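You operate a simulated robot arm through the tools that you are given. There is no shell and no other tool. Be economical: measure what you need, move in short steps, check, and stop when the job is done.

You run a simulated robot arm. Do the job below in one go: nothing can be reset, and whatever is moved stays where it is left.

TASK
Unload the ring setter: the grey pack goes into the open drawer marked rings.
Fine: free the orange bar knob first; shut the drawer, width knob to park, slide pushed in; the other pack stays. Set down upright: what you pick out.

It is judged by the outcome, as a careful person would: the job done as asked, and still so three seconds after it is handed in. It fails if anything else is knocked over, pushed out of place, dropped, spilled or broken.

THE ROBOT
A 6-joint arm with a two-finger gripper on a trunk, on a base that drives. Base frame: it is fixed to the floor where the robot stands at the start and does not move with it; the origin is under the middle of the robot, x ahead of it, y to its left, z up; the surface under the hand at the start is at about z = 80. Lengths are in cm, angles in degrees, forces in N, time in s.
With the tool pointing down near the work surface it reaches from about 30 to 74 cm from the robot's upright axis, wherever it stands. Its first joint turns from -166.0 to 166.0 degrees. Places, roughly: drawer marked rings [30, 0, 70]; inside of the drawer marked rings [40, 0, 70]; orange bar knob [80, 20, 90]; slide with green grip [50, 10, 80]; teal knob marked width [70, 10, 90]. Payload 1.57 kg.
The TCP is the grasp point between the finger pads, 2.1 cm short of the fingertips. In the tool frame z runs along the fingers and y along their closing line. Largest opening 7 cm; the body of the gripper starts 5 cm behind the TCP.
Orientation is that of the tool frame in the base frame, as a unit quaternion [w, x, y, z]. With the fingers straight down and closing along the base's y, the tool's x points along the base's -x, its y along +y and its z along -z.

THE INTERFACE
- The arm moves only by the tool apply_moves. Its arguments are lists of equal length, an entry for each row: "claw": the opening, from 0 (shut) to 1 (fully open); "linear": the shift along the base's x, y, z in cm, a list of three; "rotation": the turn, a rotation vector about the base's x, y, z in degrees, a list of three. In form: {"claw": [claw, ...], "linear": [[tx, ty, tz], ...], "rotation": [[rx, ry, rz], ...]}. A call has 1 to 10 rows; each row is the pose to reach, as a shift and turn from the pose commanded when the call began. Each row takes 0.2 s and may step no farther than 5 cm and 8.6 degrees from the row before; otherwise, or with a gripper value out of range, the whole call is refused. A pose out of reach is approached as far as the arm can. The call stops where the force on the tool passes 50 N (or 10 N more than at its start, if that is more) or the arm is blocked; 0.2 s more then pass. Each finger halts on what it meets, pressing with about 30 N; the grip force reading is that of the motor and also rises with nothing between the fingers. The clock runs only during rows and for 0.2 s after the last one: add rows that repeat a pose to give the fingers time. The reply holds the time, the measured pose of the TCP, the force on the tool along the base axes, the opening and the grip force, in the units named above and with some noise, with the torque about the TCP (base axes, N m) and any sound that the robot's microphone picked up.
- Cameras (640 x 400 px; columns grow to the right, rows downward): "scene" is now at [2.57, 15.04, 148.16]; the picture's right is [-0.15, -0.99, 0.00], its down [-0.79, 0.12, -0.60] and it looks along [0.59, -0.09, -0.80] (base axes); focal length 241 px, centre (320, 200). "wrist" rides on the gripper at [7.9, 0.4, -8.1] in the tool frame; the picture's right is [-0.05, 1.00, 0.00], its down [-0.67, -0.04, -0.74] and it looks along [-0.74, -0.04, 0.67] (tool axes); focal length 256 px, centre (320, 200). There is no depth. A picture from a camera that has moved, and an enlarged one, comes with that camera's place and axes in the base frame and with its lens. The place of the scene camera against the robot may be out by one fixed shift of up to 1.8 cm in any direction.
- snapshot(camera): a new picture of that camera. The clock stands still meanwhile.
- roll_base(legs): drives the robot by 1 to 6 legs, each [ahead, left, turn to the left] in cm, cm and degrees, along the robot's own axes; the way and the turn of a leg run together, so that a leg with both is an arc; at most 150 cm and 180 degrees a leg. The arm and the cameras ride along, it lands a little off, and it stops where it bumps. It gives what a move gives.
- head_to(pan, tilt): turns the head with the scene camera to pan (to the left, within 155 degrees either way) and tilt (down, from -29 to 69), counted from straight ahead of the robot. It gives what a move gives.
- inspect(camera, box): a new picture of the part [left, top, right, bottom] of that camera's present view, enlarged. The clock stands still meanwhile.
- close_job(): hands the job in; it is judged then, once.

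Work in short steps. Places have to be worked out from the pictures, the camera data and where the tool is seen: move nearer, look again, correct. Check each grasp and each placing, and mend what went wrong. You have 120 turns and 82 pictures in all, those below and enlarged ones among them. Open the gripper and draw the arm clear of the work before you hand the job in, unless the task says otherwise; then end with one line.

The tools are called as a command line: name --argument value ..., lists and objects as JSON in quotes. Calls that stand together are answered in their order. apply_moves: Moves the arm, as the interface text tells. Its arguments: {"type":"object","properties":{"claw":{"type":"array","items":{"type":"number"}},"linear":{"type":"array","items":{"type":"array","items":{"type":"number"}}},"rotation":{"type":"array","items":{"type":"array","items":{"type":"number"}}}},"required":["claw","linear","rotation"]} The other tools are called the same way: roll_base (legs) drives the base; head_to (pan, tilt) turns the head that bears the scene camera; snapshot (camera) takes a picture; inspect (camera, box) takes an enlarged picture of a part of a camera's view; close_job () hands the job in.

At the start:

```text
time: 0.0
position: [42.49, -0.88, 119.63]
tcp_rot: [0.0, 0.0, 1.0, 0.0]
ft_force: [-0.8, 1.2, 0.1]
ft_torque: [-0.01, 0.01, 0.02]
opening: 7.0
grasp_force: 0.0
robot x, y, heading: [-0.13, 0.04, 0.0]
head pan, tilt: [-8.7, 53.3]
```

scene: 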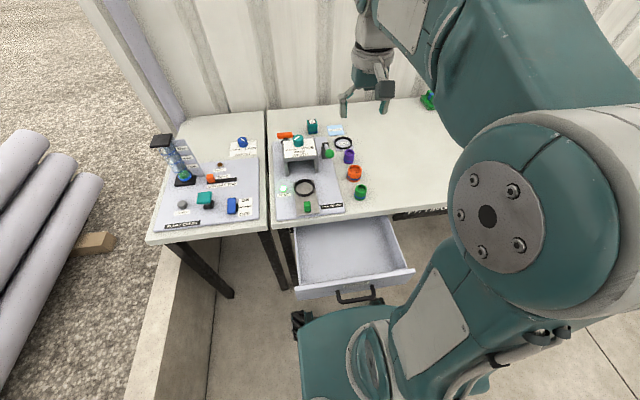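
wrist: 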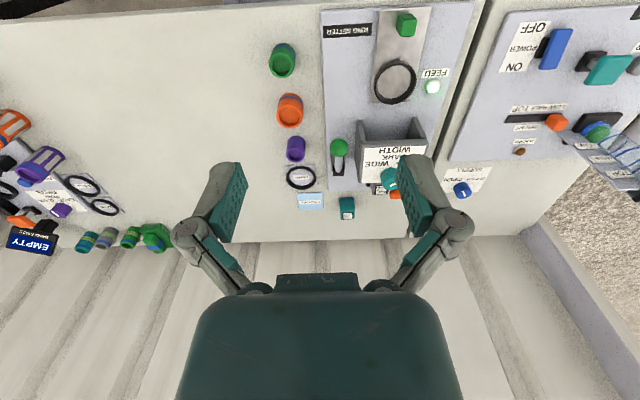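

The overview shows the ring setter on the table with the drawer open below it. I enlarge both views to identify the parts.

inspect --camera "scene" --box '[260, 110, 400, 220]'

inspect --camera "wrist" --box '[240, 0, 480, 230]'

inspect --camera "wrist" --box '[0, 90, 200, 260]'

```text
3.64 times, centred on (330, 165) of scene
camera zoom: at [2.57, 15.04, 148.16], right [-0.15, -0.99, 0.0], down [-0.79, 0.12, -0.6], along [0.59, -0.09, -0.8], focal length 875 px, centre (284, 327)
```

zoom: 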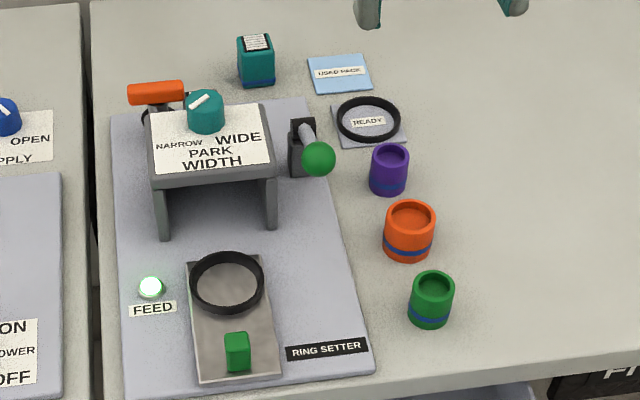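

```text
1.74 times, centred on (360, 115) of wrist
camera zoom: at [34.61, -0.38, 127.69], right [0.05, 1.0, 0.0], down [0.67, -0.04, 0.74], along [0.74, -0.04, -0.67], focal length 445 px, centre (250, 348)
```

zoom: 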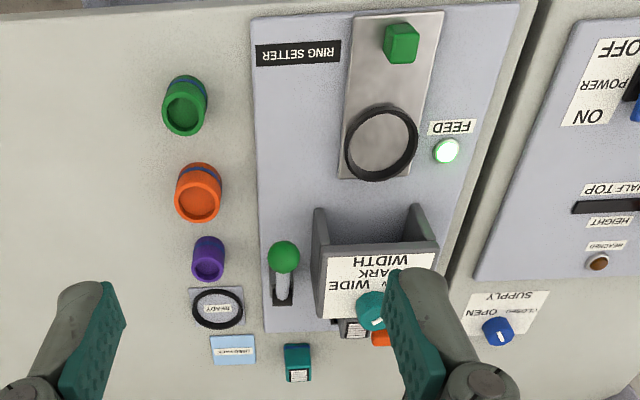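

```text
2.35 times, centred on (100, 175) of wrist
camera zoom: at [34.61, -0.38, 127.69], right [0.05, 1.0, 0.0], down [0.67, -0.04, 0.74], along [0.74, -0.04, -0.67], focal length 602 px, centre (838, 259)
```

zoom: 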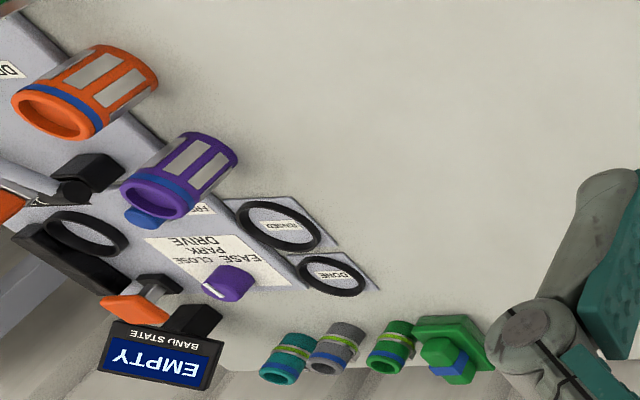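

The setter sits at about x 49–82, y 8–18. I bring the wrist camera over it and tilt it to look down behind the bridge, where the orange bar knob is.

apply_moves --claw '[1, 1, 1, 1, 1, 1, 1]' --linear '[[4, 2, 0], [8, 5, 0], [12, 8, 0], [16, 11, 0], [20, 14, -1], [24, 16, -2], [27, 17, -3]]' --rotation '[[0, 7, 0], [0, 14, 0], [0, 21, 0], [0, 28, 0], [0, 35, 0], [0, 40, 0], [0, 40, 0]]'

snapshot --camera "wrist"

snapshot --camera "scene"

```text
refused: row 5 steps farther than a row can; nothing moved
```

```text
76 pictures are left
camera wrist: at [34.61, -0.38, 127.69], right [0.05, 1.0, 0.0], down [0.67, -0.04, 0.74], along [0.74, -0.04, -0.67], focal length 256 px, centre (320, 200)
```

wrist: 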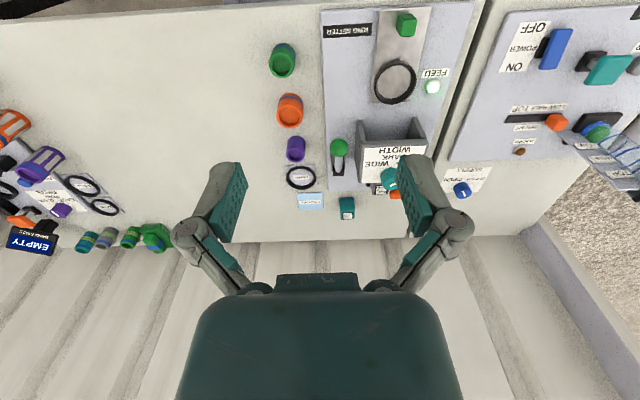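

```text
75 pictures are left
camera scene: at [2.57, 15.04, 148.16], right [-0.15, -0.99, 0.0], down [-0.79, 0.12, -0.6], along [0.59, -0.09, -0.8], focal length 241 px, centre (320, 200)
```

scene: 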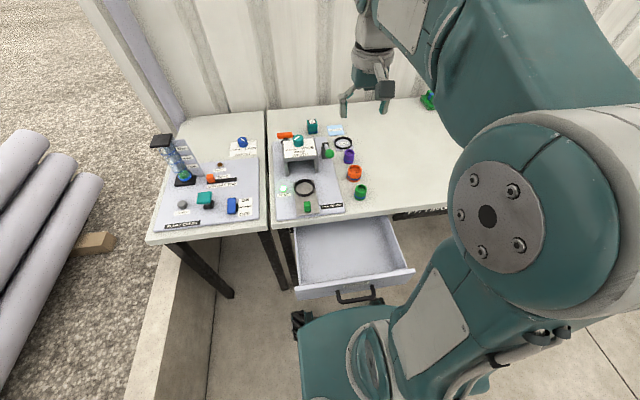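

The steps were slightly too long; I send the same move with shorter ones.

apply_moves --claw '[1, 1, 1, 1, 1, 1, 1, 1, 1]' --linear '[[3.5, 2, 0], [7, 4, 0], [10.5, 6, 0], [14, 8, 0], [17.5, 10, -0.5], [21, 12, -1], [24.5, 14, -1.5], [27, 16, -2], [28, 17, -2]]' --rotation '[[0, 7, 0], [0, 14, 0], [0, 21, 0], [0, 28, 0], [0, 35, 0], [0, 40, 0], [0, 40, 0], [0, 40, 0], [0, 40, 0]]'

snapshot --camera "wrist"

```text
time: 2.0
position: [51.99, 11.65, 105.13]
tcp_rot: [-0.342, 0.0, 0.94, -0.001]
ft_force: [-0.7, 0.4, -0.1]
ft_torque: [0.0, 0.03, -0.01]
opening: 6.99
grasp_force: 0.1
out of reach, approached as far as the arm can: row 3, 4, 5, 6, 7, 8, 9
robot x, y, heading: [-0.12, 0.19, 0.2]
head pan, tilt: [-8.7, 53.3]
```

```text
74 pictures are left
camera wrist: at [51.05, 12.02, 116.38], right [0.04, 1.0, -0.03], down [0.99, -0.04, 0.14], along [0.14, -0.04, -0.99], focal length 256 px, centre (320, 200)
```

wrist: 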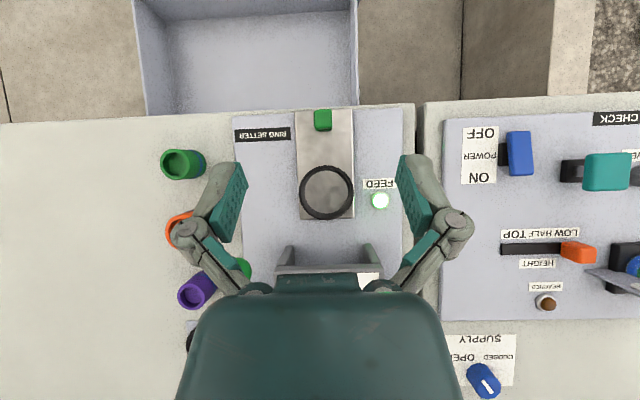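

Tilted inward, the arm runs out of reach, and the bar knob is about 82 cm away, so the base has to move. I raise the arm back and look at the floor on the left for room.

apply_moves --claw '[1, 1, 1, 1, 1, 1]' --linear '[[-2, -2, 3], [-4, -4, 6], [-6, -6, 9], [-8, -8, 12], [-10, -10, 14], [-11, -11, 15]]' --rotation '[[0, -7, 0], [0, -14, 0], [0, -21, 0], [0, -28, 0], [0, -35, 0], [0, -40, 0]]'

head_to --pan 50 --tilt 60

snapshot --camera "scene"

```text
time: 3.4
position: [40.64, 0.61, 120.07]
tcp_rot: [0.001, 0.0, 1.0, 0.0]
ft_force: [0.6, 0.7, 0.3]
ft_torque: [0.02, 0.02, 0.01]
opening: 7.0
grasp_force: 0.1
robot x, y, heading: [0.12, -0.15, -0.1]
head pan, tilt: [-8.7, 53.3]
```

```text
time: 4.7
position: [40.69, 0.69, 120.13]
tcp_rot: [-0.001, 0.0, 1.0, -0.001]
ft_force: [0.4, -0.1, -0.4]
ft_torque: [-0.03, 0.02, 0.0]
opening: 7.01
grasp_force: 0.0
robot x, y, heading: [-0.23, -0.15, 0.1]
head pan, tilt: [50.0, 60.0]
```

```text
73 pictures are left
camera scene: at [-0.45, 21.28, 147.33], right [0.77, -0.64, 0.0], down [-0.56, -0.66, -0.5], along [0.32, 0.38, -0.87], focal length 241 px, centre (320, 200)
```

scene: 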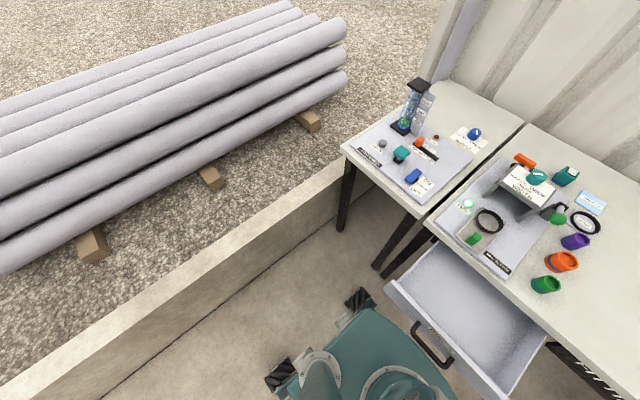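

The wall foot is at y≈66 and the left wheels at ≈25, with table legs at x≈48. There is room to go about 36 cm left and 12 cm ahead, clear of the drawer.

roll_base --legs '[[0, 36, 0]]'

head_to --pan -20 --tilt 69

snapshot --camera "scene"

```text
time: 7.0
position: [40.61, 36.67, 120.24]
tcp_rot: [0.0, -0.004, 1.0, 0.001]
ft_force: [-0.3, 0.9, -0.3]
ft_torque: [0.0, 0.0, 0.02]
opening: 6.99
grasp_force: 0.0
robot x, y, heading: [-0.37, 35.93, 0.4]
head pan, tilt: [50.0, 60.0]
```

```text
time: 8.4
position: [40.61, 36.98, 120.07]
tcp_rot: [0.0, -0.004, 1.0, 0.0]
ft_force: [-1.0, -1.1, -0.2]
ft_torque: [-0.04, -0.01, 0.01]
opening: 7.0
grasp_force: 0.0
robot x, y, heading: [-0.26, 35.67, 0.3]
head pan, tilt: [-20.0, 68.8]
```

```text
72 pictures are left
camera scene: at [0.31, 50.2, 146.4], right [-0.34, -0.94, 0.0], down [-0.88, 0.31, -0.36], along [0.34, -0.12, -0.93], focal length 241 px, centre (320, 200)
```

scene: 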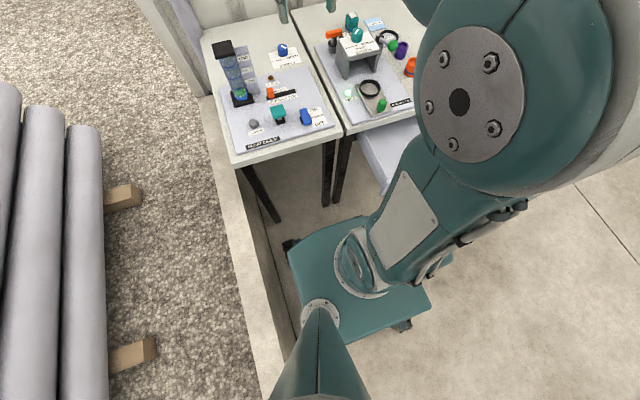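

The base sits clear of wall and legs (front at about x 33, legs at 49). Next I drive 12 cm ahead.

roll_base --legs '[[12, 0, 0]]'

head_to --pan -32 --tilt 45

snapshot --camera "scene"

```text
time: 9.7
position: [52.76, 37.06, 120.15]
tcp_rot: [-0.001, -0.005, 1.0, -0.001]
ft_force: [0.1, 0.0, 0.2]
ft_torque: [0.03, -0.01, -0.01]
opening: 7.02
grasp_force: 0.1
robot x, y, heading: [12.11, 36.02, 0.5]
head pan, tilt: [-20.0, 68.8]
```

```text
time: 10.5
position: [52.69, 37.05, 120.08]
tcp_rot: [0.001, -0.004, 1.0, -0.001]
ft_force: [-0.5, 0.6, -0.4]
ft_torque: [-0.04, 0.02, -0.01]
opening: 6.97
grasp_force: 0.2
robot x, y, heading: [11.9, 35.99, 0.4]
head pan, tilt: [-32.0, 45.0]
```

```text
71 pictures are left
camera scene: at [14.13, 47.87, 149.28], right [-0.52, -0.85, 0.0], down [-0.6, 0.37, -0.71], along [0.6, -0.37, -0.71], focal length 241 px, centre (320, 200)
```

scene: 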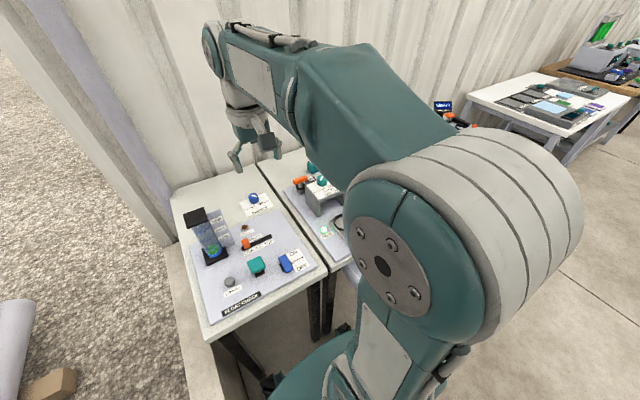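

The arm now stands left of the setter. I spin the tool by -90° about z so the camera looks toward -y, and move it over the back of the bridge.

apply_moves --claw '[1, 1, 1, 1, 1, 1, 1, 1, 1, 1]' --linear '[[2, -1.5, 0], [4, -3, 0], [6, -4.5, 0], [8, -6, 0], [10, -7.5, 0], [12, -9, 0], [14, -10.5, 0], [16, -12, 0], [18, -13.5, 0], [20, -15, -1]]' --rotation '[[0, 0, -8.5], [0, 0, -17], [0, 0, -25.5], [0, 0, -34], [0, 0, -42.5], [0, 0, -51], [0, 0, -59.5], [0, 0, -68], [0, 0, -76.5], [0, 0, -85]]'

snapshot --camera "wrist"

```text
time: 12.7
position: [72.68, 21.89, 119.25]
tcp_rot: [0.001, 0.673, 0.74, 0.001]
ft_force: [-0.1, -0.5, 0.2]
ft_torque: [0.02, -0.02, -0.03]
opening: 6.97
grasp_force: 0.1
robot x, y, heading: [11.9, 35.96, 0.3]
head pan, tilt: [-32.0, 45.0]
```

```text
70 pictures are left
camera wrist: at [72.33, 29.79, 127.26], right [1.0, 0.04, 0.0], down [0.03, -0.67, 0.75], along [0.03, -0.74, -0.67], focal length 256 px, centre (320, 200)
```

wrist: 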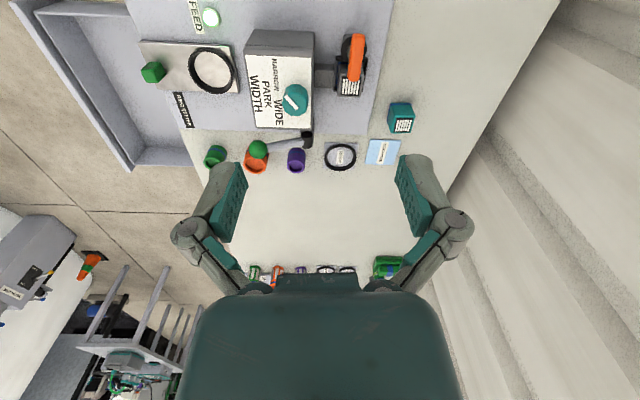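

Good view: behind the bridge a dark holder with a labelled pack and the orange bar across it. I enlarge it.

inspect --camera "wrist" --box '[230, 20, 420, 170]'

inspect --camera "wrist" --box '[310, 25, 390, 105]'

```text
2.67 times, centred on (325, 95) of wrist
camera zoom: at [72.33, 29.79, 127.26], right [1.0, 0.04, 0.0], down [0.03, -0.67, 0.75], along [0.03, -0.74, -0.67], focal length 683 px, centre (307, 480)
```

zoom: 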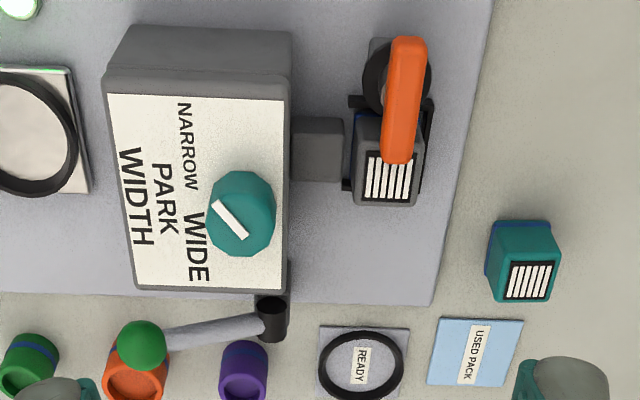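

```text
5.00 times, centred on (350, 65) of wrist
camera zoom: at [72.33, 29.79, 127.26], right [1.0, 0.04, 0.0], down [0.03, -0.67, 0.75], along [0.03, -0.74, -0.67], focal length 1280 px, centre (170, 875)
```

zoom: 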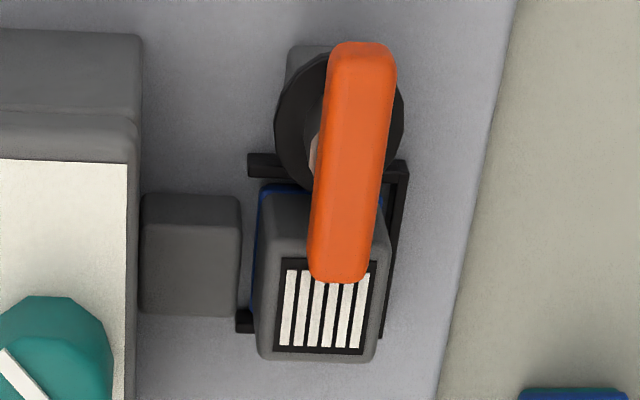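

The grey pack sits in the holder behind the bridge and the orange bar (about 6 cm long, along y) turns over it. To get heights I take a lower side view from the +y side.

apply_moves --claw '[1, 1, 1, 1, 1, 1, 1]' --linear '[[2, 2, -2], [4, 4, -5], [5, 5, -9], [5, 6, -13], [5, 6, -17], [5, 6, -20], [5, 6, -22]]' --rotation '[[0, 0, -3], [0, 0, -5], [0, 0, -5], [0, 0, -5], [0, 0, -5], [0, 0, -5], [0, 0, -5]]'

snapshot --camera "wrist"

```text
time: 14.3
position: [78.01, 27.96, 97.2]
tcp_rot: [-0.001, 0.703, 0.711, 0.0]
ft_force: [-1.0, 0.5, -0.3]
ft_torque: [-0.04, 0.01, 0.01]
opening: 7.0
grasp_force: 0.1
robot x, y, heading: [12.07, 35.95, 0.3]
head pan, tilt: [-32.0, 45.0]
```

```text
67 pictures are left
camera wrist: at [78.31, 35.73, 105.26], right [1.0, -0.04, 0.0], down [-0.03, -0.67, 0.75], along [-0.03, -0.74, -0.67], focal length 256 px, centre (320, 200)
```

wrist: 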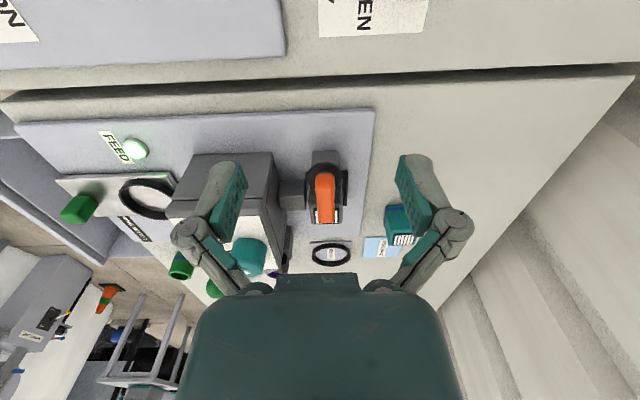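

inspect --camera "wrist" --box '[270, 140, 370, 240]'

```text
4.00 times, centred on (320, 190) of wrist
camera zoom: at [78.31, 35.73, 105.26], right [1.0, -0.04, 0.0], down [-0.03, -0.67, 0.75], along [-0.03, -0.74, -0.67], focal length 1024 px, centre (320, 240)
```

zoom: 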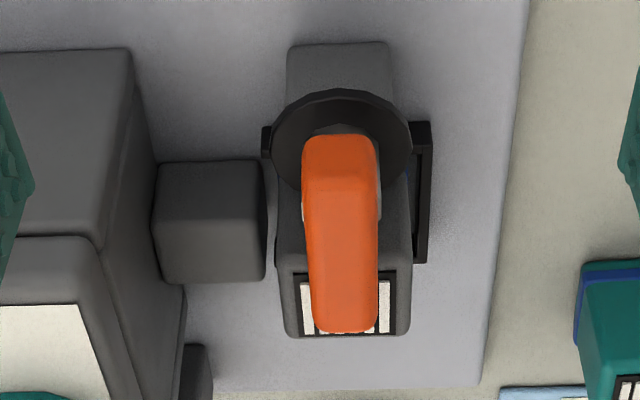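

Triangulating: the bar is centred at about (78.0, 16.5), its top at z≈88.7 and underside at ≈87, with the disc below at 84.5 and the pack top at 86.0. I go over it with a half-open gripper.

apply_moves --claw '[0.6, 0.6, 0.6, 0.6, 0.6, 0.6]' --linear '[[0, -4.5, 0], [0, -9, 0], [0, -11.4, 0], [0, -11.4, -2], [0, -11.4, -4], [0, -11.4, -5]]' --rotation '[[0, 0, 0], [0, 0, 0], [0, 0, 0], [0, 0, 0], [0, 0, 0], [0, 0, 0]]'

snapshot --camera "wrist"

```text
time: 15.7
position: [78.0, 16.44, 92.2]
tcp_rot: [-0.001, 0.704, 0.711, -0.002]
ft_force: [-0.7, -0.4, 0.3]
ft_torque: [0.02, -0.05, -0.02]
opening: 4.18
grasp_force: 0.0
robot x, y, heading: [12.48, 36.06, 0.3]
head pan, tilt: [-32.0, 45.0]
```

```text
65 pictures are left
camera wrist: at [78.28, 24.36, 100.31], right [1.0, -0.04, 0.0], down [-0.03, -0.67, 0.75], along [-0.03, -0.74, -0.67], focal length 256 px, centre (320, 200)
```

wrist: 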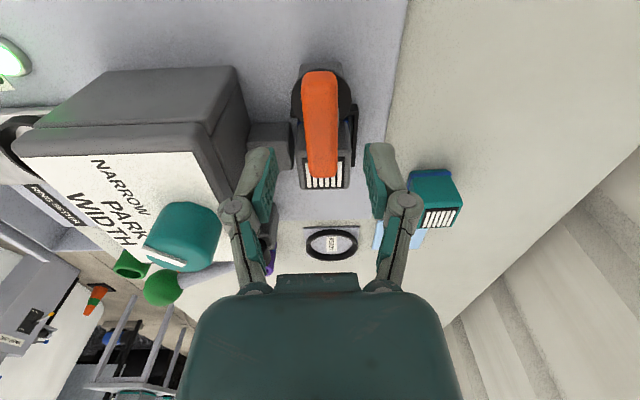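

The bar is centred between the fingers, and the bridge's rear edge at x≈72.3 is clear. I descend to z 88.6 and close on the bar.

apply_moves --claw '[0.6, 0.6, 0.1, 0.1, 0.1]' --linear '[[0, 0.1, -2], [0, 0.1, -3.6], [0, 0.1, -3.6], [0, 0.1, -3.6], [0, 0.1, -3.6]]' --rotation '[[0, 0, 0], [0, 0, 0], [0, 0, 0], [0, 0, 0], [0, 0, 0]]'

inspect --camera "wrist" --box '[220, 40, 420, 240]'

```text
time: 16.9
position: [77.96, 16.63, 88.46]
tcp_rot: [0.0, 0.704, 0.71, 0.0]
ft_force: [13.5, 0.2, -0.5]
ft_torque: [-0.31, -0.36, 0.05]
opening: 2.2
grasp_force: 32.0
robot x, y, heading: [11.99, 35.88, 0.7]
head pan, tilt: [-32.0, 45.0]
```

```text
2.00 times, centred on (320, 140) of wrist
camera zoom: at [78.32, 24.54, 96.6], right [1.0, -0.04, 0.0], down [-0.03, -0.67, 0.75], along [-0.03, -0.74, -0.67], focal length 512 px, centre (320, 320)
```

zoom: 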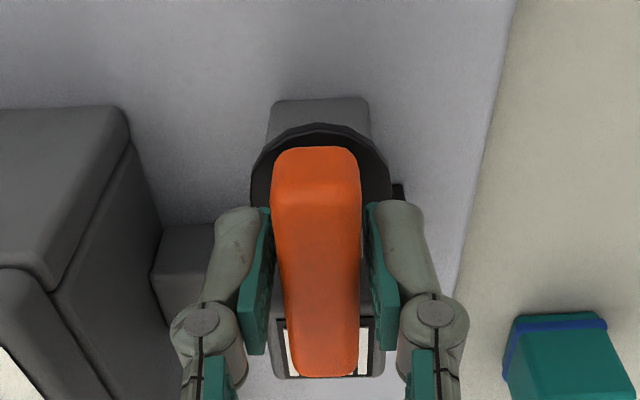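

The bar is gripped (2.2 cm). I start twisting counter-clockwise and watch the torque.

apply_moves --claw '[0.1, 0.1, 0.1]' --linear '[[0, 0, 0], [0, 0, 0], [0, 0, 0]]' --rotation '[[0, 0, 6], [0, 0, 12], [0, 0, 18]]'

inspect --camera "wrist" --box '[220, 40, 420, 240]'

```text
time: 17.7
position: [77.99, 16.27, 88.33]
tcp_rot: [0.002, 0.584, 0.812, 0.002]
ft_force: [35.1, -7.9, -7.2]
ft_torque: [0.42, -0.49, -1.09]
opening: 2.36
grasp_force: 31.9
robot x, y, heading: [12.01, 36.06, 0.4]
head pan, tilt: [-32.0, 45.0]
```

```text
2.00 times, centred on (320, 140) of wrist
camera zoom: at [75.82, 23.98, 96.59], right [0.96, 0.27, 0.0], down [0.17, -0.64, 0.75], along [0.2, -0.72, -0.67], focal length 512 px, centre (320, 320)
```

zoom: 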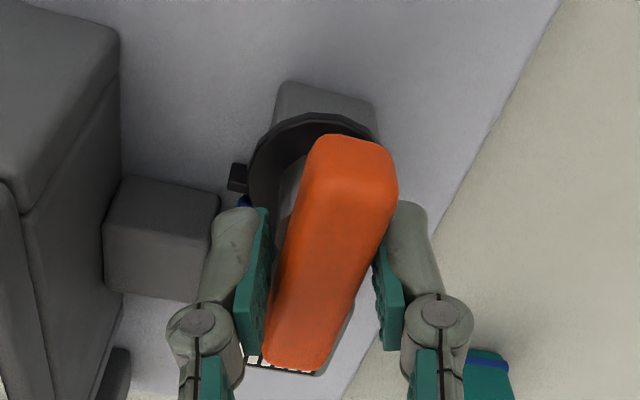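

The bar resisted: the fingers turned but the bar stayed. I go back and try clockwise.

apply_moves --claw '[0.4, 0.4, 0.4, 0.1, 0.1, 0.1, 0.1, 0.1, 0.1]' --linear '[[0, 0, 0], [0, 0, 0], [0, 0, 0], [0, 0, 0], [0, 0, 0], [0, 0, 0], [0, 0, 0], [0, 0, 0], [0, 0, 0]]' --rotation '[[0, 0, -6], [0, 0, -12], [0, 0, -18], [0, 0, -18], [0, 0, -18], [0, 0, -18], [0, 0, -24], [0, 0, -30], [0, 0, -36]]'

inspect --camera "wrist" --box '[220, 40, 420, 240]'

```text
time: 19.7
position: [78.07, 16.54, 88.58]
tcp_rot: [0.003, 0.807, 0.59, 0.003]
ft_force: [44.3, -0.1, -11.6]
ft_torque: [0.4, -0.77, 0.14]
opening: 2.17
grasp_force: 32.1
robot x, y, heading: [12.02, 36.17, 0.6]
head pan, tilt: [-32.0, 45.0]
```

```text
2.00 times, centred on (320, 140) of wrist
camera zoom: at [80.81, 23.95, 96.65], right [0.94, -0.35, 0.01], down [-0.24, -0.62, 0.74], along [-0.26, -0.7, -0.67], focal length 512 px, centre (320, 320)
```

zoom: 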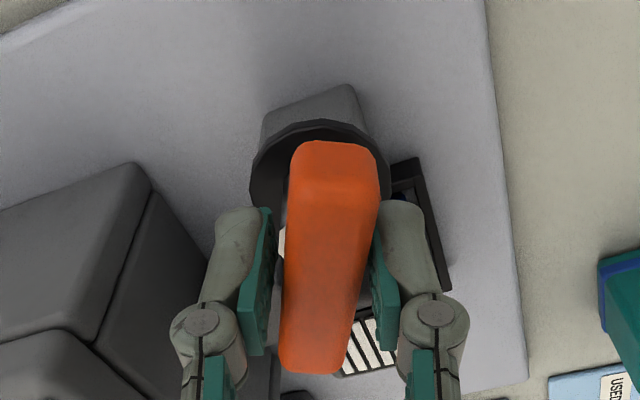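

Clockwise works: the bar followed with little torque. Fx is 44 N though, so I ease the hand +x to relieve it.

apply_moves --claw '[0.1, 0.1]' --linear '[[0.25, 0, 0], [0.4, 0, 0]]' --rotation '[[0, 0, 0], [0, 0, 0]]'

```text
time: 20.3
position: [78.02, 16.49, 88.62]
tcp_rot: [-0.001, 0.807, 0.591, -0.001]
ft_force: [17.3, -2.2, -1.4]
ft_torque: [0.39, -0.72, 0.05]
opening: 2.2
grasp_force: 32.0
robot x, y, heading: [12.23, 36.26, 0.3]
head pan, tilt: [-32.0, 45.0]
```

Force relieved. I continue clockwise.

apply_moves --claw '[0.1, 0.1, 0.1, 0.1, 0.1]' --linear '[[0.2, 0, 0], [0.2, 0, 0], [0.2, 0, 0], [0.2, 0, 0], [0.2, 0, 0]]' --rotation '[[0, 0, -7], [0, 0, -14], [0, 0, -21], [0, 0, -28], [0, 0, -35]]'

inspect --camera "wrist" --box '[220, 40, 420, 240]'

```text
time: 21.5
position: [78.16, 16.42, 88.55]
tcp_rot: [-0.002, 0.948, 0.319, -0.003]
ft_force: [-25.2, -10.4, 11.1]
ft_torque: [-0.41, 0.76, -0.01]
opening: 2.21
grasp_force: 31.8
robot x, y, heading: [12.37, 36.17, 0.5]
head pan, tilt: [-32.0, 45.0]
```

```text
2.00 times, centred on (320, 140) of wrist
camera zoom: at [84.82, 20.85, 96.63], right [0.56, -0.83, 0.0], down [-0.55, -0.38, 0.75], along [-0.62, -0.42, -0.66], focal length 512 px, centre (320, 320)
```

zoom: 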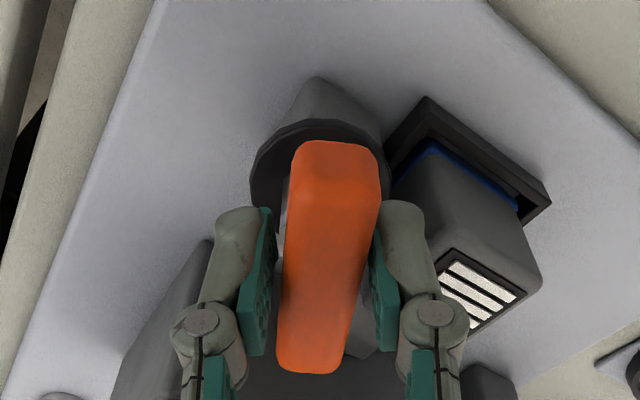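

The bar turns well (about 53°). I continue to 90°, easing x back slightly.

apply_moves --claw '[0.1, 0.1, 0.1, 0.1, 0.1]' --linear '[[-0.15, 0, 0], [-0.2, 0, 0], [-0.2, 0, 0], [-0.2, 0, 0], [-0.2, 0, 0]]' --rotation '[[0, 0, -7], [0, 0, -14], [0, 0, -21], [0, 0, -28], [0, 0, -35]]'

inspect --camera "wrist" --box '[220, 40, 420, 240]'

```text
time: 22.7
position: [78.28, 16.57, 88.52]
tcp_rot: [0.0, 1.0, 0.02, 0.001]
ft_force: [16.0, -27.9, -3.3]
ft_torque: [-0.5, -0.3, 0.32]
opening: 2.56
grasp_force: 13.4
robot x, y, heading: [12.41, 36.0, 0.4]
head pan, tilt: [-32.0, 45.0]
```

```text
2.00 times, centred on (320, 140) of wrist
camera zoom: at [86.24, 16.32, 96.64], right [-0.01, -1.0, 0.0], down [-0.67, 0.01, 0.74], along [-0.74, 0.01, -0.67], focal length 512 px, centre (320, 320)
```

zoom: 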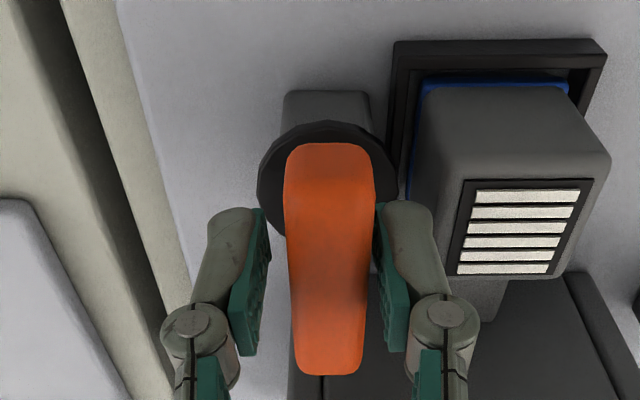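

The bar now lies along x, clear of the pack. I release with a small opening and rise.

apply_moves --claw '[0.42, 0.42, 0.42, 0.42, 0.42]' --linear '[[0, 0, 0], [0, 0, 2], [0, 0, 5], [0, 0, 9], [0, 0, 12]]' --rotation '[[0, 0, 0], [0, 0, 0], [0, 0, 0], [0, 0, 0], [0, 0, 0]]'

snapshot --camera "wrist"

inspect --camera "wrist" --box '[260, 100, 420, 240]'

```text
time: 23.9
position: [78.17, 16.74, 100.63]
tcp_rot: [-0.001, 1.0, 0.022, -0.001]
ft_force: [0.1, 0.3, 0.2]
ft_torque: [-0.02, -0.02, 0.01]
opening: 2.94
grasp_force: 0.1
robot x, y, heading: [12.24, 35.88, 0.3]
head pan, tilt: [-32.0, 45.0]
```

```text
59 pictures are left
camera wrist: at [86.14, 16.63, 108.71], right [-0.01, -1.0, 0.0], down [-0.67, 0.01, 0.75], along [-0.75, 0.01, -0.67], focal length 256 px, centre (320, 200)
```

wrist: 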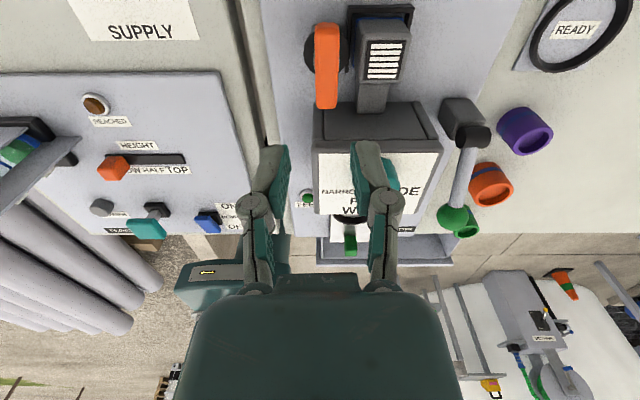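

```text
2.86 times, centred on (340, 170) of wrist
camera zoom: at [86.14, 16.63, 108.71], right [-0.01, -1.0, 0.0], down [-0.67, 0.01, 0.75], along [-0.75, 0.01, -0.67], focal length 731 px, centre (263, 286)
```

zoom: 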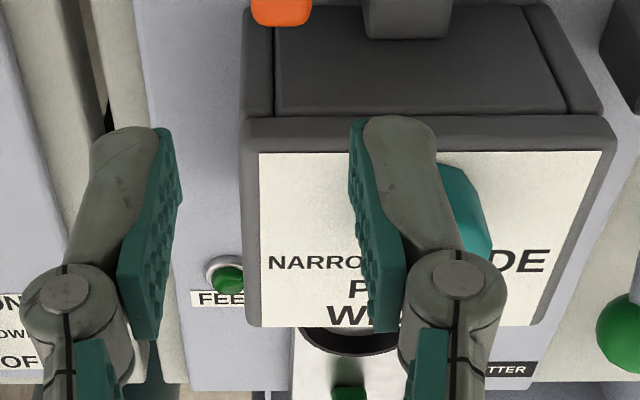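

The bar is off the pack. I zoom on pack and bar to get the pack's centre and width.

inspect --camera "wrist" --box '[290, 0, 430, 120]'

```text
3.33 times, centred on (360, 60) of wrist
camera zoom: at [86.14, 16.63, 108.71], right [-0.01, -1.0, 0.0], down [-0.67, 0.01, 0.75], along [-0.75, 0.01, -0.67], focal length 853 px, centre (187, 667)
```

zoom: 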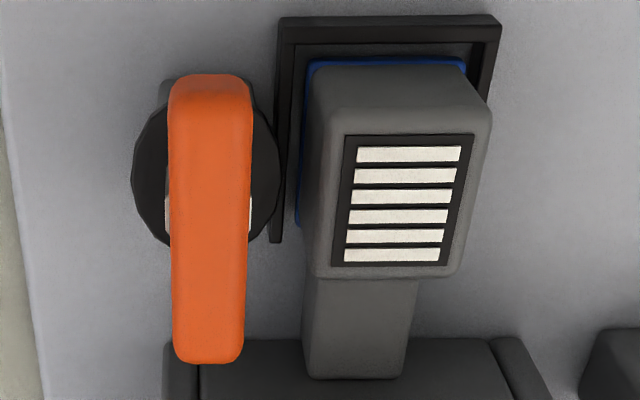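

Pack: x 76.2–80.0, y 9.6–13.5, top z≈86, with a block (top 84) on its -x side and the disc on +y. I grip it along x with fingertips just above 84.3, first turning the tool back by 88°.

apply_moves --claw '[0.75, 0.75, 0.75, 0.75, 0.75, 0.75, 0.75, 0.75, 0.75, 0.75]' --linear '[[0, 0, 0], [0, 0, 0], [0, 0, 0], [0, 0, 0], [0, 0, 0], [0, 0, 0], [0, 0, 0], [0, -2, 0], [0, -4, 0], [0, -5.15, 0]]' --rotation '[[0, 0, 8.5], [0, 0, 17], [0, 0, 25.5], [0, 0, 34], [0, 0, 42.5], [0, 0, 51], [0, 0, 59.5], [0, 0, 68], [0, 0, 76.5], [0, 0, 85]]'

apply_moves --claw '[0.75, 0.75]' --linear '[[0, 0, -3], [0, 0, -6]]' --rotation '[[0, 0, 2.5], [0, 0, 2.5]]'

snapshot --camera "wrist"

```text
time: 26.1
position: [78.03, 11.45, 100.61]
tcp_rot: [-0.001, 0.722, 0.692, 0.0]
ft_force: [0.9, -0.5, 0.1]
ft_torque: [0.03, -0.04, -0.01]
opening: 5.23
grasp_force: 0.1
robot x, y, heading: [12.23, 36.2, 0.7]
head pan, tilt: [-32.0, 45.0]
```

```text
time: 26.7
position: [78.39, 11.55, 94.26]
tcp_rot: [0.0, 0.708, 0.707, 0.0]
ft_force: [0.8, -0.6, 1.0]
ft_torque: [0.0, 0.02, 0.02]
opening: 5.26
grasp_force: 0.1
robot x, y, heading: [12.21, 35.79, 0.4]
head pan, tilt: [-32.0, 45.0]
```

```text
56 pictures are left
camera wrist: at [78.77, 19.41, 102.44], right [1.0, -0.05, 0.0], down [-0.03, -0.67, 0.75], along [-0.04, -0.74, -0.67], focal length 256 px, centre (320, 200)
```

wrist: 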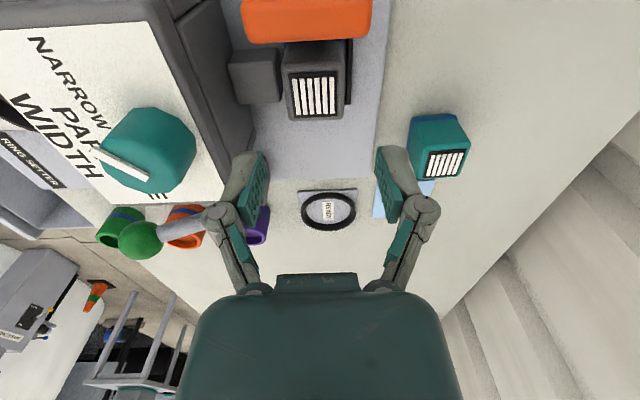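

The pack is nearly centred (about 77.95). I go down to z 86.4 and close gently.

apply_moves --claw '[0.8, 0.8, 0.8]' --linear '[[-0.2, 0, -3.5], [-0.2, 0, -6.5], [-0.2, 0, -7.8]]' --rotation '[[0, 0, 0], [0, 0, 0], [0, 0, 0]]'

snapshot --camera "wrist"

```text
time: 27.5
position: [78.03, 11.52, 86.52]
tcp_rot: [-0.001, 0.707, 0.707, 0.0]
ft_force: [0.4, -0.2, -0.1]
ft_torque: [0.0, -0.01, 0.0]
opening: 5.62
grasp_force: 0.1
robot x, y, heading: [11.85, 36.06, 0.5]
head pan, tilt: [-32.0, 45.0]
```

```text
55 pictures are left
camera wrist: at [78.51, 19.48, 94.67], right [1.0, -0.05, 0.0], down [-0.03, -0.67, 0.74], along [-0.04, -0.74, -0.67], focal length 256 px, centre (320, 200)
```

wrist: 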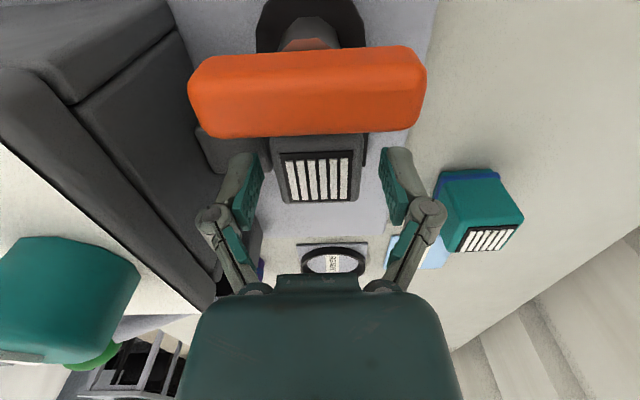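

The pack sits centred between the fingers. I close and then lift 3 cm as a test.

apply_moves --claw '[0.4, 0.4, 0.4, 0.4]' --linear '[[0, 0, 0], [0, 0, 0], [0, 0, 0], [0, 0, 0]]' --rotation '[[0, 0, 0], [0, 0, 0], [0, 0, 0], [0, 0, 0]]'

apply_moves --claw '[0.4, 0.4, 0.4, 0.4]' --linear '[[0, 0, 0.8], [0, 0, 1.6], [0, 0, 3], [0, 0, 5]]' --rotation '[[0, 0, 0], [0, 0, 0], [0, 0, 0], [0, 0, 0]]'

snapshot --camera "wrist"

```text
time: 28.5
position: [77.98, 11.54, 86.65]
tcp_rot: [0.0, 0.707, 0.707, 0.0]
ft_force: [0.6, -0.6, 6.6]
ft_torque: [0.03, 0.0, 0.0]
opening: 3.93
grasp_force: 29.9
robot x, y, heading: [11.9, 35.94, 0.3]
head pan, tilt: [-32.0, 45.0]
```

```text
time: 29.5
position: [78.0, 11.35, 91.76]
tcp_rot: [0.0, 0.707, 0.707, -0.001]
ft_force: [-0.6, -0.5, -1.4]
ft_torque: [-0.01, 0.01, -0.01]
opening: 3.92
grasp_force: 30.4
robot x, y, heading: [11.71, 35.8, 0.6]
head pan, tilt: [-32.0, 45.0]
```

```text
54 pictures are left
camera wrist: at [78.49, 19.34, 99.8], right [1.0, -0.05, 0.0], down [-0.03, -0.67, 0.74], along [-0.04, -0.74, -0.67], focal length 256 px, centre (320, 200)
```

wrist: 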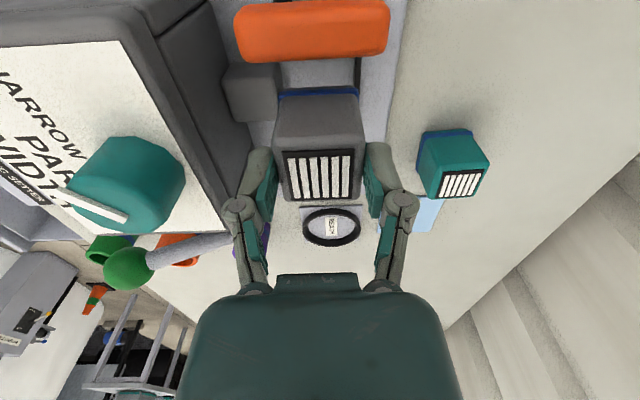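

The pack is out of its holder and held upright. I rise and carry it back over the drawer.

apply_moves --claw '[0.4, 0.4, 0.4, 0.4, 0.4, 0.4, 0.4, 0.4, 0.4, 0.4]' --linear '[[0, 0, 4], [0, 0, 8], [0, 0, 12], [-4, -1, 14], [-8, -2, 14], [-12, -3, 14], [-16, -4, 14], [-20, -5, 14], [-24, -6, 14], [-28, -7, 14]]' --rotation '[[0, 0, 0], [0, 0, 0], [0, 0, 0], [0, 0, 0], [0, 0, 0], [0, 0, 0], [0, 0, 0], [0, 0, 0], [0, 0, 0], [0, 0, 0]]'

apply_moves --claw '[0.4, 0.4, 0.4, 0.4]' --linear '[[-4, -1, 0], [-8, -2, 0], [-12, -3, 0], [-15, -4, 0]]' --rotation '[[0, 0, 0], [0, 0, 0], [0, 0, 0], [0, 0, 0]]'

snapshot --camera "wrist"

snapshot --camera "scene"

```text
time: 31.7
position: [49.97, 4.37, 105.79]
tcp_rot: [-0.001, 0.707, 0.707, 0.0]
ft_force: [1.1, -0.6, -0.2]
ft_torque: [-0.02, 0.02, 0.01]
opening: 3.91
grasp_force: 30.1
robot x, y, heading: [12.1, 36.06, 0.3]
head pan, tilt: [-32.0, 45.0]
```

```text
time: 32.7
position: [34.98, 0.22, 105.85]
tcp_rot: [-0.001, 0.708, 0.707, 0.0]
ft_force: [-0.1, -0.2, -1.1]
ft_torque: [0.02, -0.02, -0.03]
opening: 3.92
grasp_force: 30.3
robot x, y, heading: [11.82, 36.12, 0.5]
head pan, tilt: [-32.0, 45.0]
```

```text
53 pictures are left
camera wrist: at [35.37, 8.11, 113.84], right [1.0, -0.05, 0.0], down [-0.03, -0.67, 0.74], along [-0.04, -0.74, -0.67], focal length 256 px, centre (320, 200)
```

wrist: 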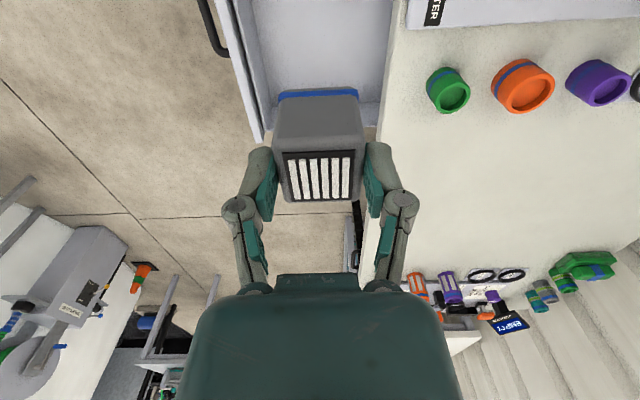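

```text
52 pictures are left
camera scene: at [14.09, 47.67, 149.3], right [-0.52, -0.85, 0.0], down [-0.6, 0.37, -0.71], along [0.6, -0.37, -0.71], focal length 241 px, centre (320, 200)
```

scene: 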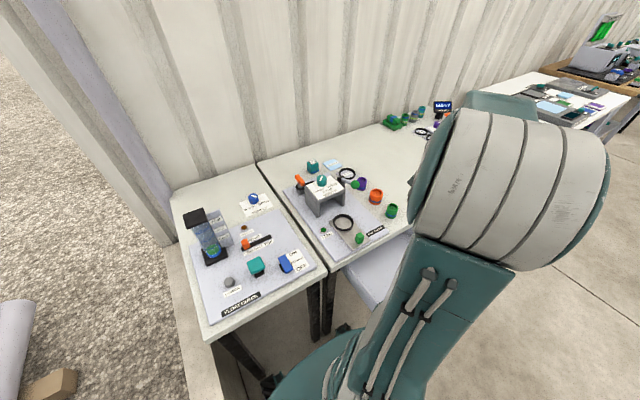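

The pack hangs over the open drawer at about (35, 0); the drawer spans x 26–43 and y -17 to 19. I lower it toward the floor of the drawer.

apply_moves --claw '[0.4, 0.4, 0.4, 0.4, 0.4, 0.4]' --linear '[[0, 0, -4.5], [0, 0, -9], [0, 0, -13.5], [0, 0, -18], [0, 0, -22], [0, 0, -25]]' --rotation '[[0, 0, 0], [0, 0, 0], [0, 0, 0], [0, 0, 0], [0, 0, 0], [0, 0, 0]]'

snapshot --camera "wrist"

```text
time: 34.1
position: [34.64, 0.19, 80.43]
tcp_rot: [0.002, 0.706, 0.708, 0.0]
ft_force: [-0.6, 0.5, -0.7]
ft_torque: [-0.02, 0.01, 0.0]
opening: 3.93
grasp_force: 30.0
robot x, y, heading: [11.86, 35.87, 0.4]
head pan, tilt: [-32.0, 45.0]
```

```text
51 pictures are left
camera wrist: at [35.12, 8.06, 88.6], right [1.0, -0.05, 0.0], down [-0.03, -0.67, 0.74], along [-0.04, -0.74, -0.67], focal length 256 px, centre (320, 200)
```

wrist: 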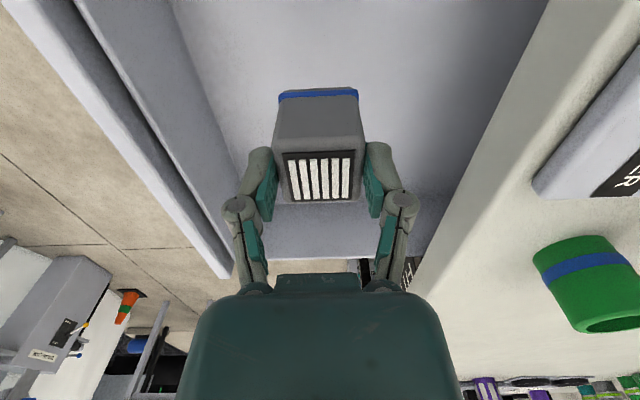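

Well inside the drawer. I lower in small steps and watch the vertical force for touchdown.

apply_moves --claw '[0.4, 0.4, 0.4, 0.4]' --linear '[[0, 0, -1.2], [0, 0, -2.4], [0, 0, -3.6], [0, 0, -4.5]]' --rotation '[[0, 0, 0], [0, 0, 0], [0, 0, 0], [0, 0, 0]]'

snapshot --camera "wrist"

```text
time: 35.1
position: [34.85, 0.34, 76.1]
tcp_rot: [0.0, 0.707, 0.707, -0.001]
ft_force: [-0.7, -0.5, -0.2]
ft_torque: [0.01, -0.02, 0.01]
opening: 3.96
grasp_force: 30.2
robot x, y, heading: [11.66, 35.84, 0.5]
head pan, tilt: [-32.0, 45.0]
```

```text
50 pictures are left
camera wrist: at [35.34, 8.25, 84.22], right [1.0, -0.05, 0.0], down [-0.03, -0.67, 0.74], along [-0.04, -0.74, -0.67], focal length 256 px, centre (320, 200)
```

wrist: 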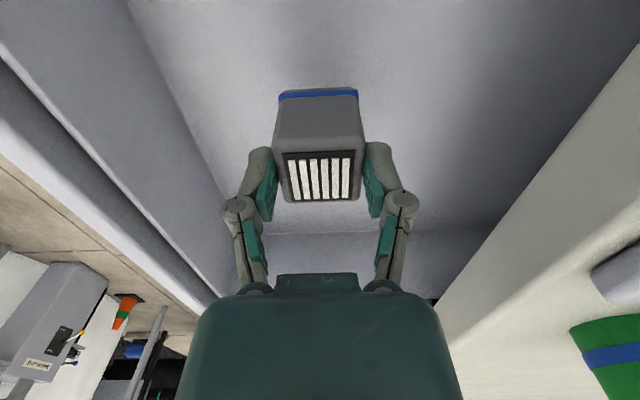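

apply_moves --claw '[0.4, 0.4, 0.4]' --linear '[[0, 0, -0.6], [0, 0, -1.2], [0, 0, -1.8]]' --rotation '[[0, 0, 0], [0, 0, 0], [0, 0, 0]]'

```text
time: 35.9
position: [35.02, 0.35, 74.44]
tcp_rot: [0.0, 0.707, 0.707, 0.0]
ft_force: [0.1, 0.0, 0.1]
ft_torque: [-0.01, -0.01, 0.02]
opening: 3.94
grasp_force: 29.7
robot x, y, heading: [12.19, 35.72, 0.6]
head pan, tilt: [-32.0, 45.0]
```

No contact yet at z 74.4; I continue down in small steps.

apply_moves --claw '[0.4, 0.4, 0.4]' --linear '[[0, 0, -0.5], [0, 0, -1], [0, 0, -1.4]]' --rotation '[[0, 0, 0], [0, 0, 0], [0, 0, 0]]'

inspect --camera "wrist" --box '[200, 40, 440, 240]'

```text
time: 36.7
position: [34.97, 0.29, 73.15]
tcp_rot: [-0.001, 0.707, 0.707, -0.001]
ft_force: [-0.3, 0.2, -1.0]
ft_torque: [-0.04, -0.04, 0.01]
opening: 3.92
grasp_force: 29.5
robot x, y, heading: [12.16, 36.11, 0.7]
head pan, tilt: [-32.0, 45.0]
```

```text
2.00 times, centred on (320, 140) of wrist
camera zoom: at [35.46, 8.26, 81.19], right [1.0, -0.05, 0.0], down [-0.03, -0.67, 0.74], along [-0.04, -0.74, -0.67], focal length 512 px, centre (320, 320)
```

zoom: 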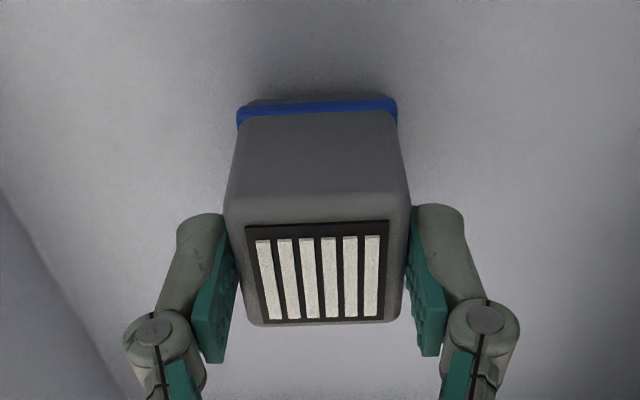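

The shadow closes under the blue base, so it's nearly down. Continuing in 0.3 cm rows.

apply_moves --claw '[0.4, 0.4, 0.4]' --linear '[[0, 0, -0.3], [0, 0, -0.6], [0, 0, -0.8]]' --rotation '[[0, 0, 0], [0, 0, 0], [0, 0, 0]]'

```text
time: 37.5
position: [35.07, 0.45, 72.42]
tcp_rot: [0.001, 0.707, 0.707, -0.001]
ft_force: [2.0, 0.3, 26.1]
ft_torque: [-0.03, 0.01, 0.02]
opening: 3.98
grasp_force: 30.3
robot x, y, heading: [11.86, 36.18, 0.6]
head pan, tilt: [-32.0, 45.0]
```

Touchdown (26 N). I ease off a hair, open, and rise.

apply_moves --claw '[0.4, 0.8, 0.8, 0.8, 0.8, 0.8, 0.8, 0.8, 0.8]' --linear '[[0, 0, 0.15], [0, 0, 0.15], [0, 0, 0.15], [0, 0, 2], [0, 0, 5], [0, 0, 9], [0, 0, 13.5], [0, 0, 18], [0, 0, 22]]' --rotation '[[0, 0, 0], [0, 0, 0], [0, 0, 0], [0, 0, 0], [0, 0, 0], [0, 0, 0], [0, 0, 0], [0, 0, 0], [0, 0, 0]]'

snapshot --camera "wrist"

```text
time: 39.5
position: [34.74, 0.23, 94.45]
tcp_rot: [-0.001, 0.707, 0.707, 0.0]
ft_force: [0.2, -0.2, 0.9]
ft_torque: [0.0, -0.02, 0.01]
opening: 5.62
grasp_force: 0.0
robot x, y, heading: [12.11, 35.78, 0.4]
head pan, tilt: [-32.0, 45.0]
```

```text
48 pictures are left
camera wrist: at [35.19, 8.29, 102.57], right [1.0, -0.05, 0.0], down [-0.03, -0.67, 0.74], along [-0.04, -0.74, -0.67], focal length 256 px, centre (320, 200)
```

wrist: 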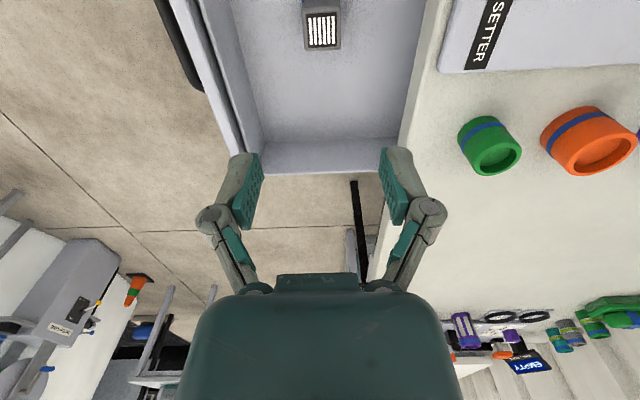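

The pack stands upright in the drawer. Next I turn the tool back by 90° and move in front of the drawer to look at the front panel and handle.

apply_moves --claw '[0.5, 0, 0, 0, 0, 0, 0, 0, 0, 0]' --linear '[[-1, 0, 1], [-3, 0, 2], [-5, 0, 2], [-7, 0, 2], [-9, 0, 2], [-11, 0, 2], [-13, 0, 2], [-15, 0, 2], [-17, 0, 2], [-19, 0, 2]]' --rotation '[[0, 0, 8.5], [0, 0, 17], [0, 0, 25.5], [0, 0, 34], [0, 0, 42.5], [0, 0, 51], [0, 0, 59.5], [0, 0, 68], [0, 0, 76.5], [0, 0, 85]]'

snapshot --camera "wrist"

```text
time: 41.7
position: [16.07, 0.4, 96.27]
tcp_rot: [0.0, 0.043, 0.999, 0.0]
ft_force: [0.1, 0.2, 0.6]
ft_torque: [-0.02, -0.04, 0.03]
opening: 0.01
grasp_force: 28.5
robot x, y, heading: [12.15, 36.45, 0.6]
head pan, tilt: [-32.0, 45.0]
```

```text
47 pictures are left
camera wrist: at [8.09, 1.5, 104.29], right [0.14, 0.99, 0.0], down [0.66, -0.09, 0.75], along [0.74, -0.1, -0.67], focal length 256 px, centre (320, 200)
```

wrist: 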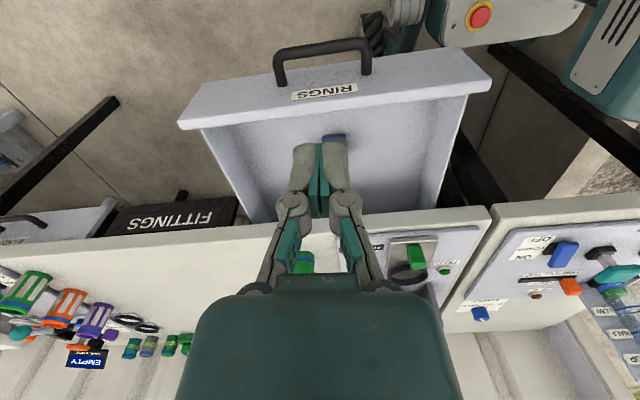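

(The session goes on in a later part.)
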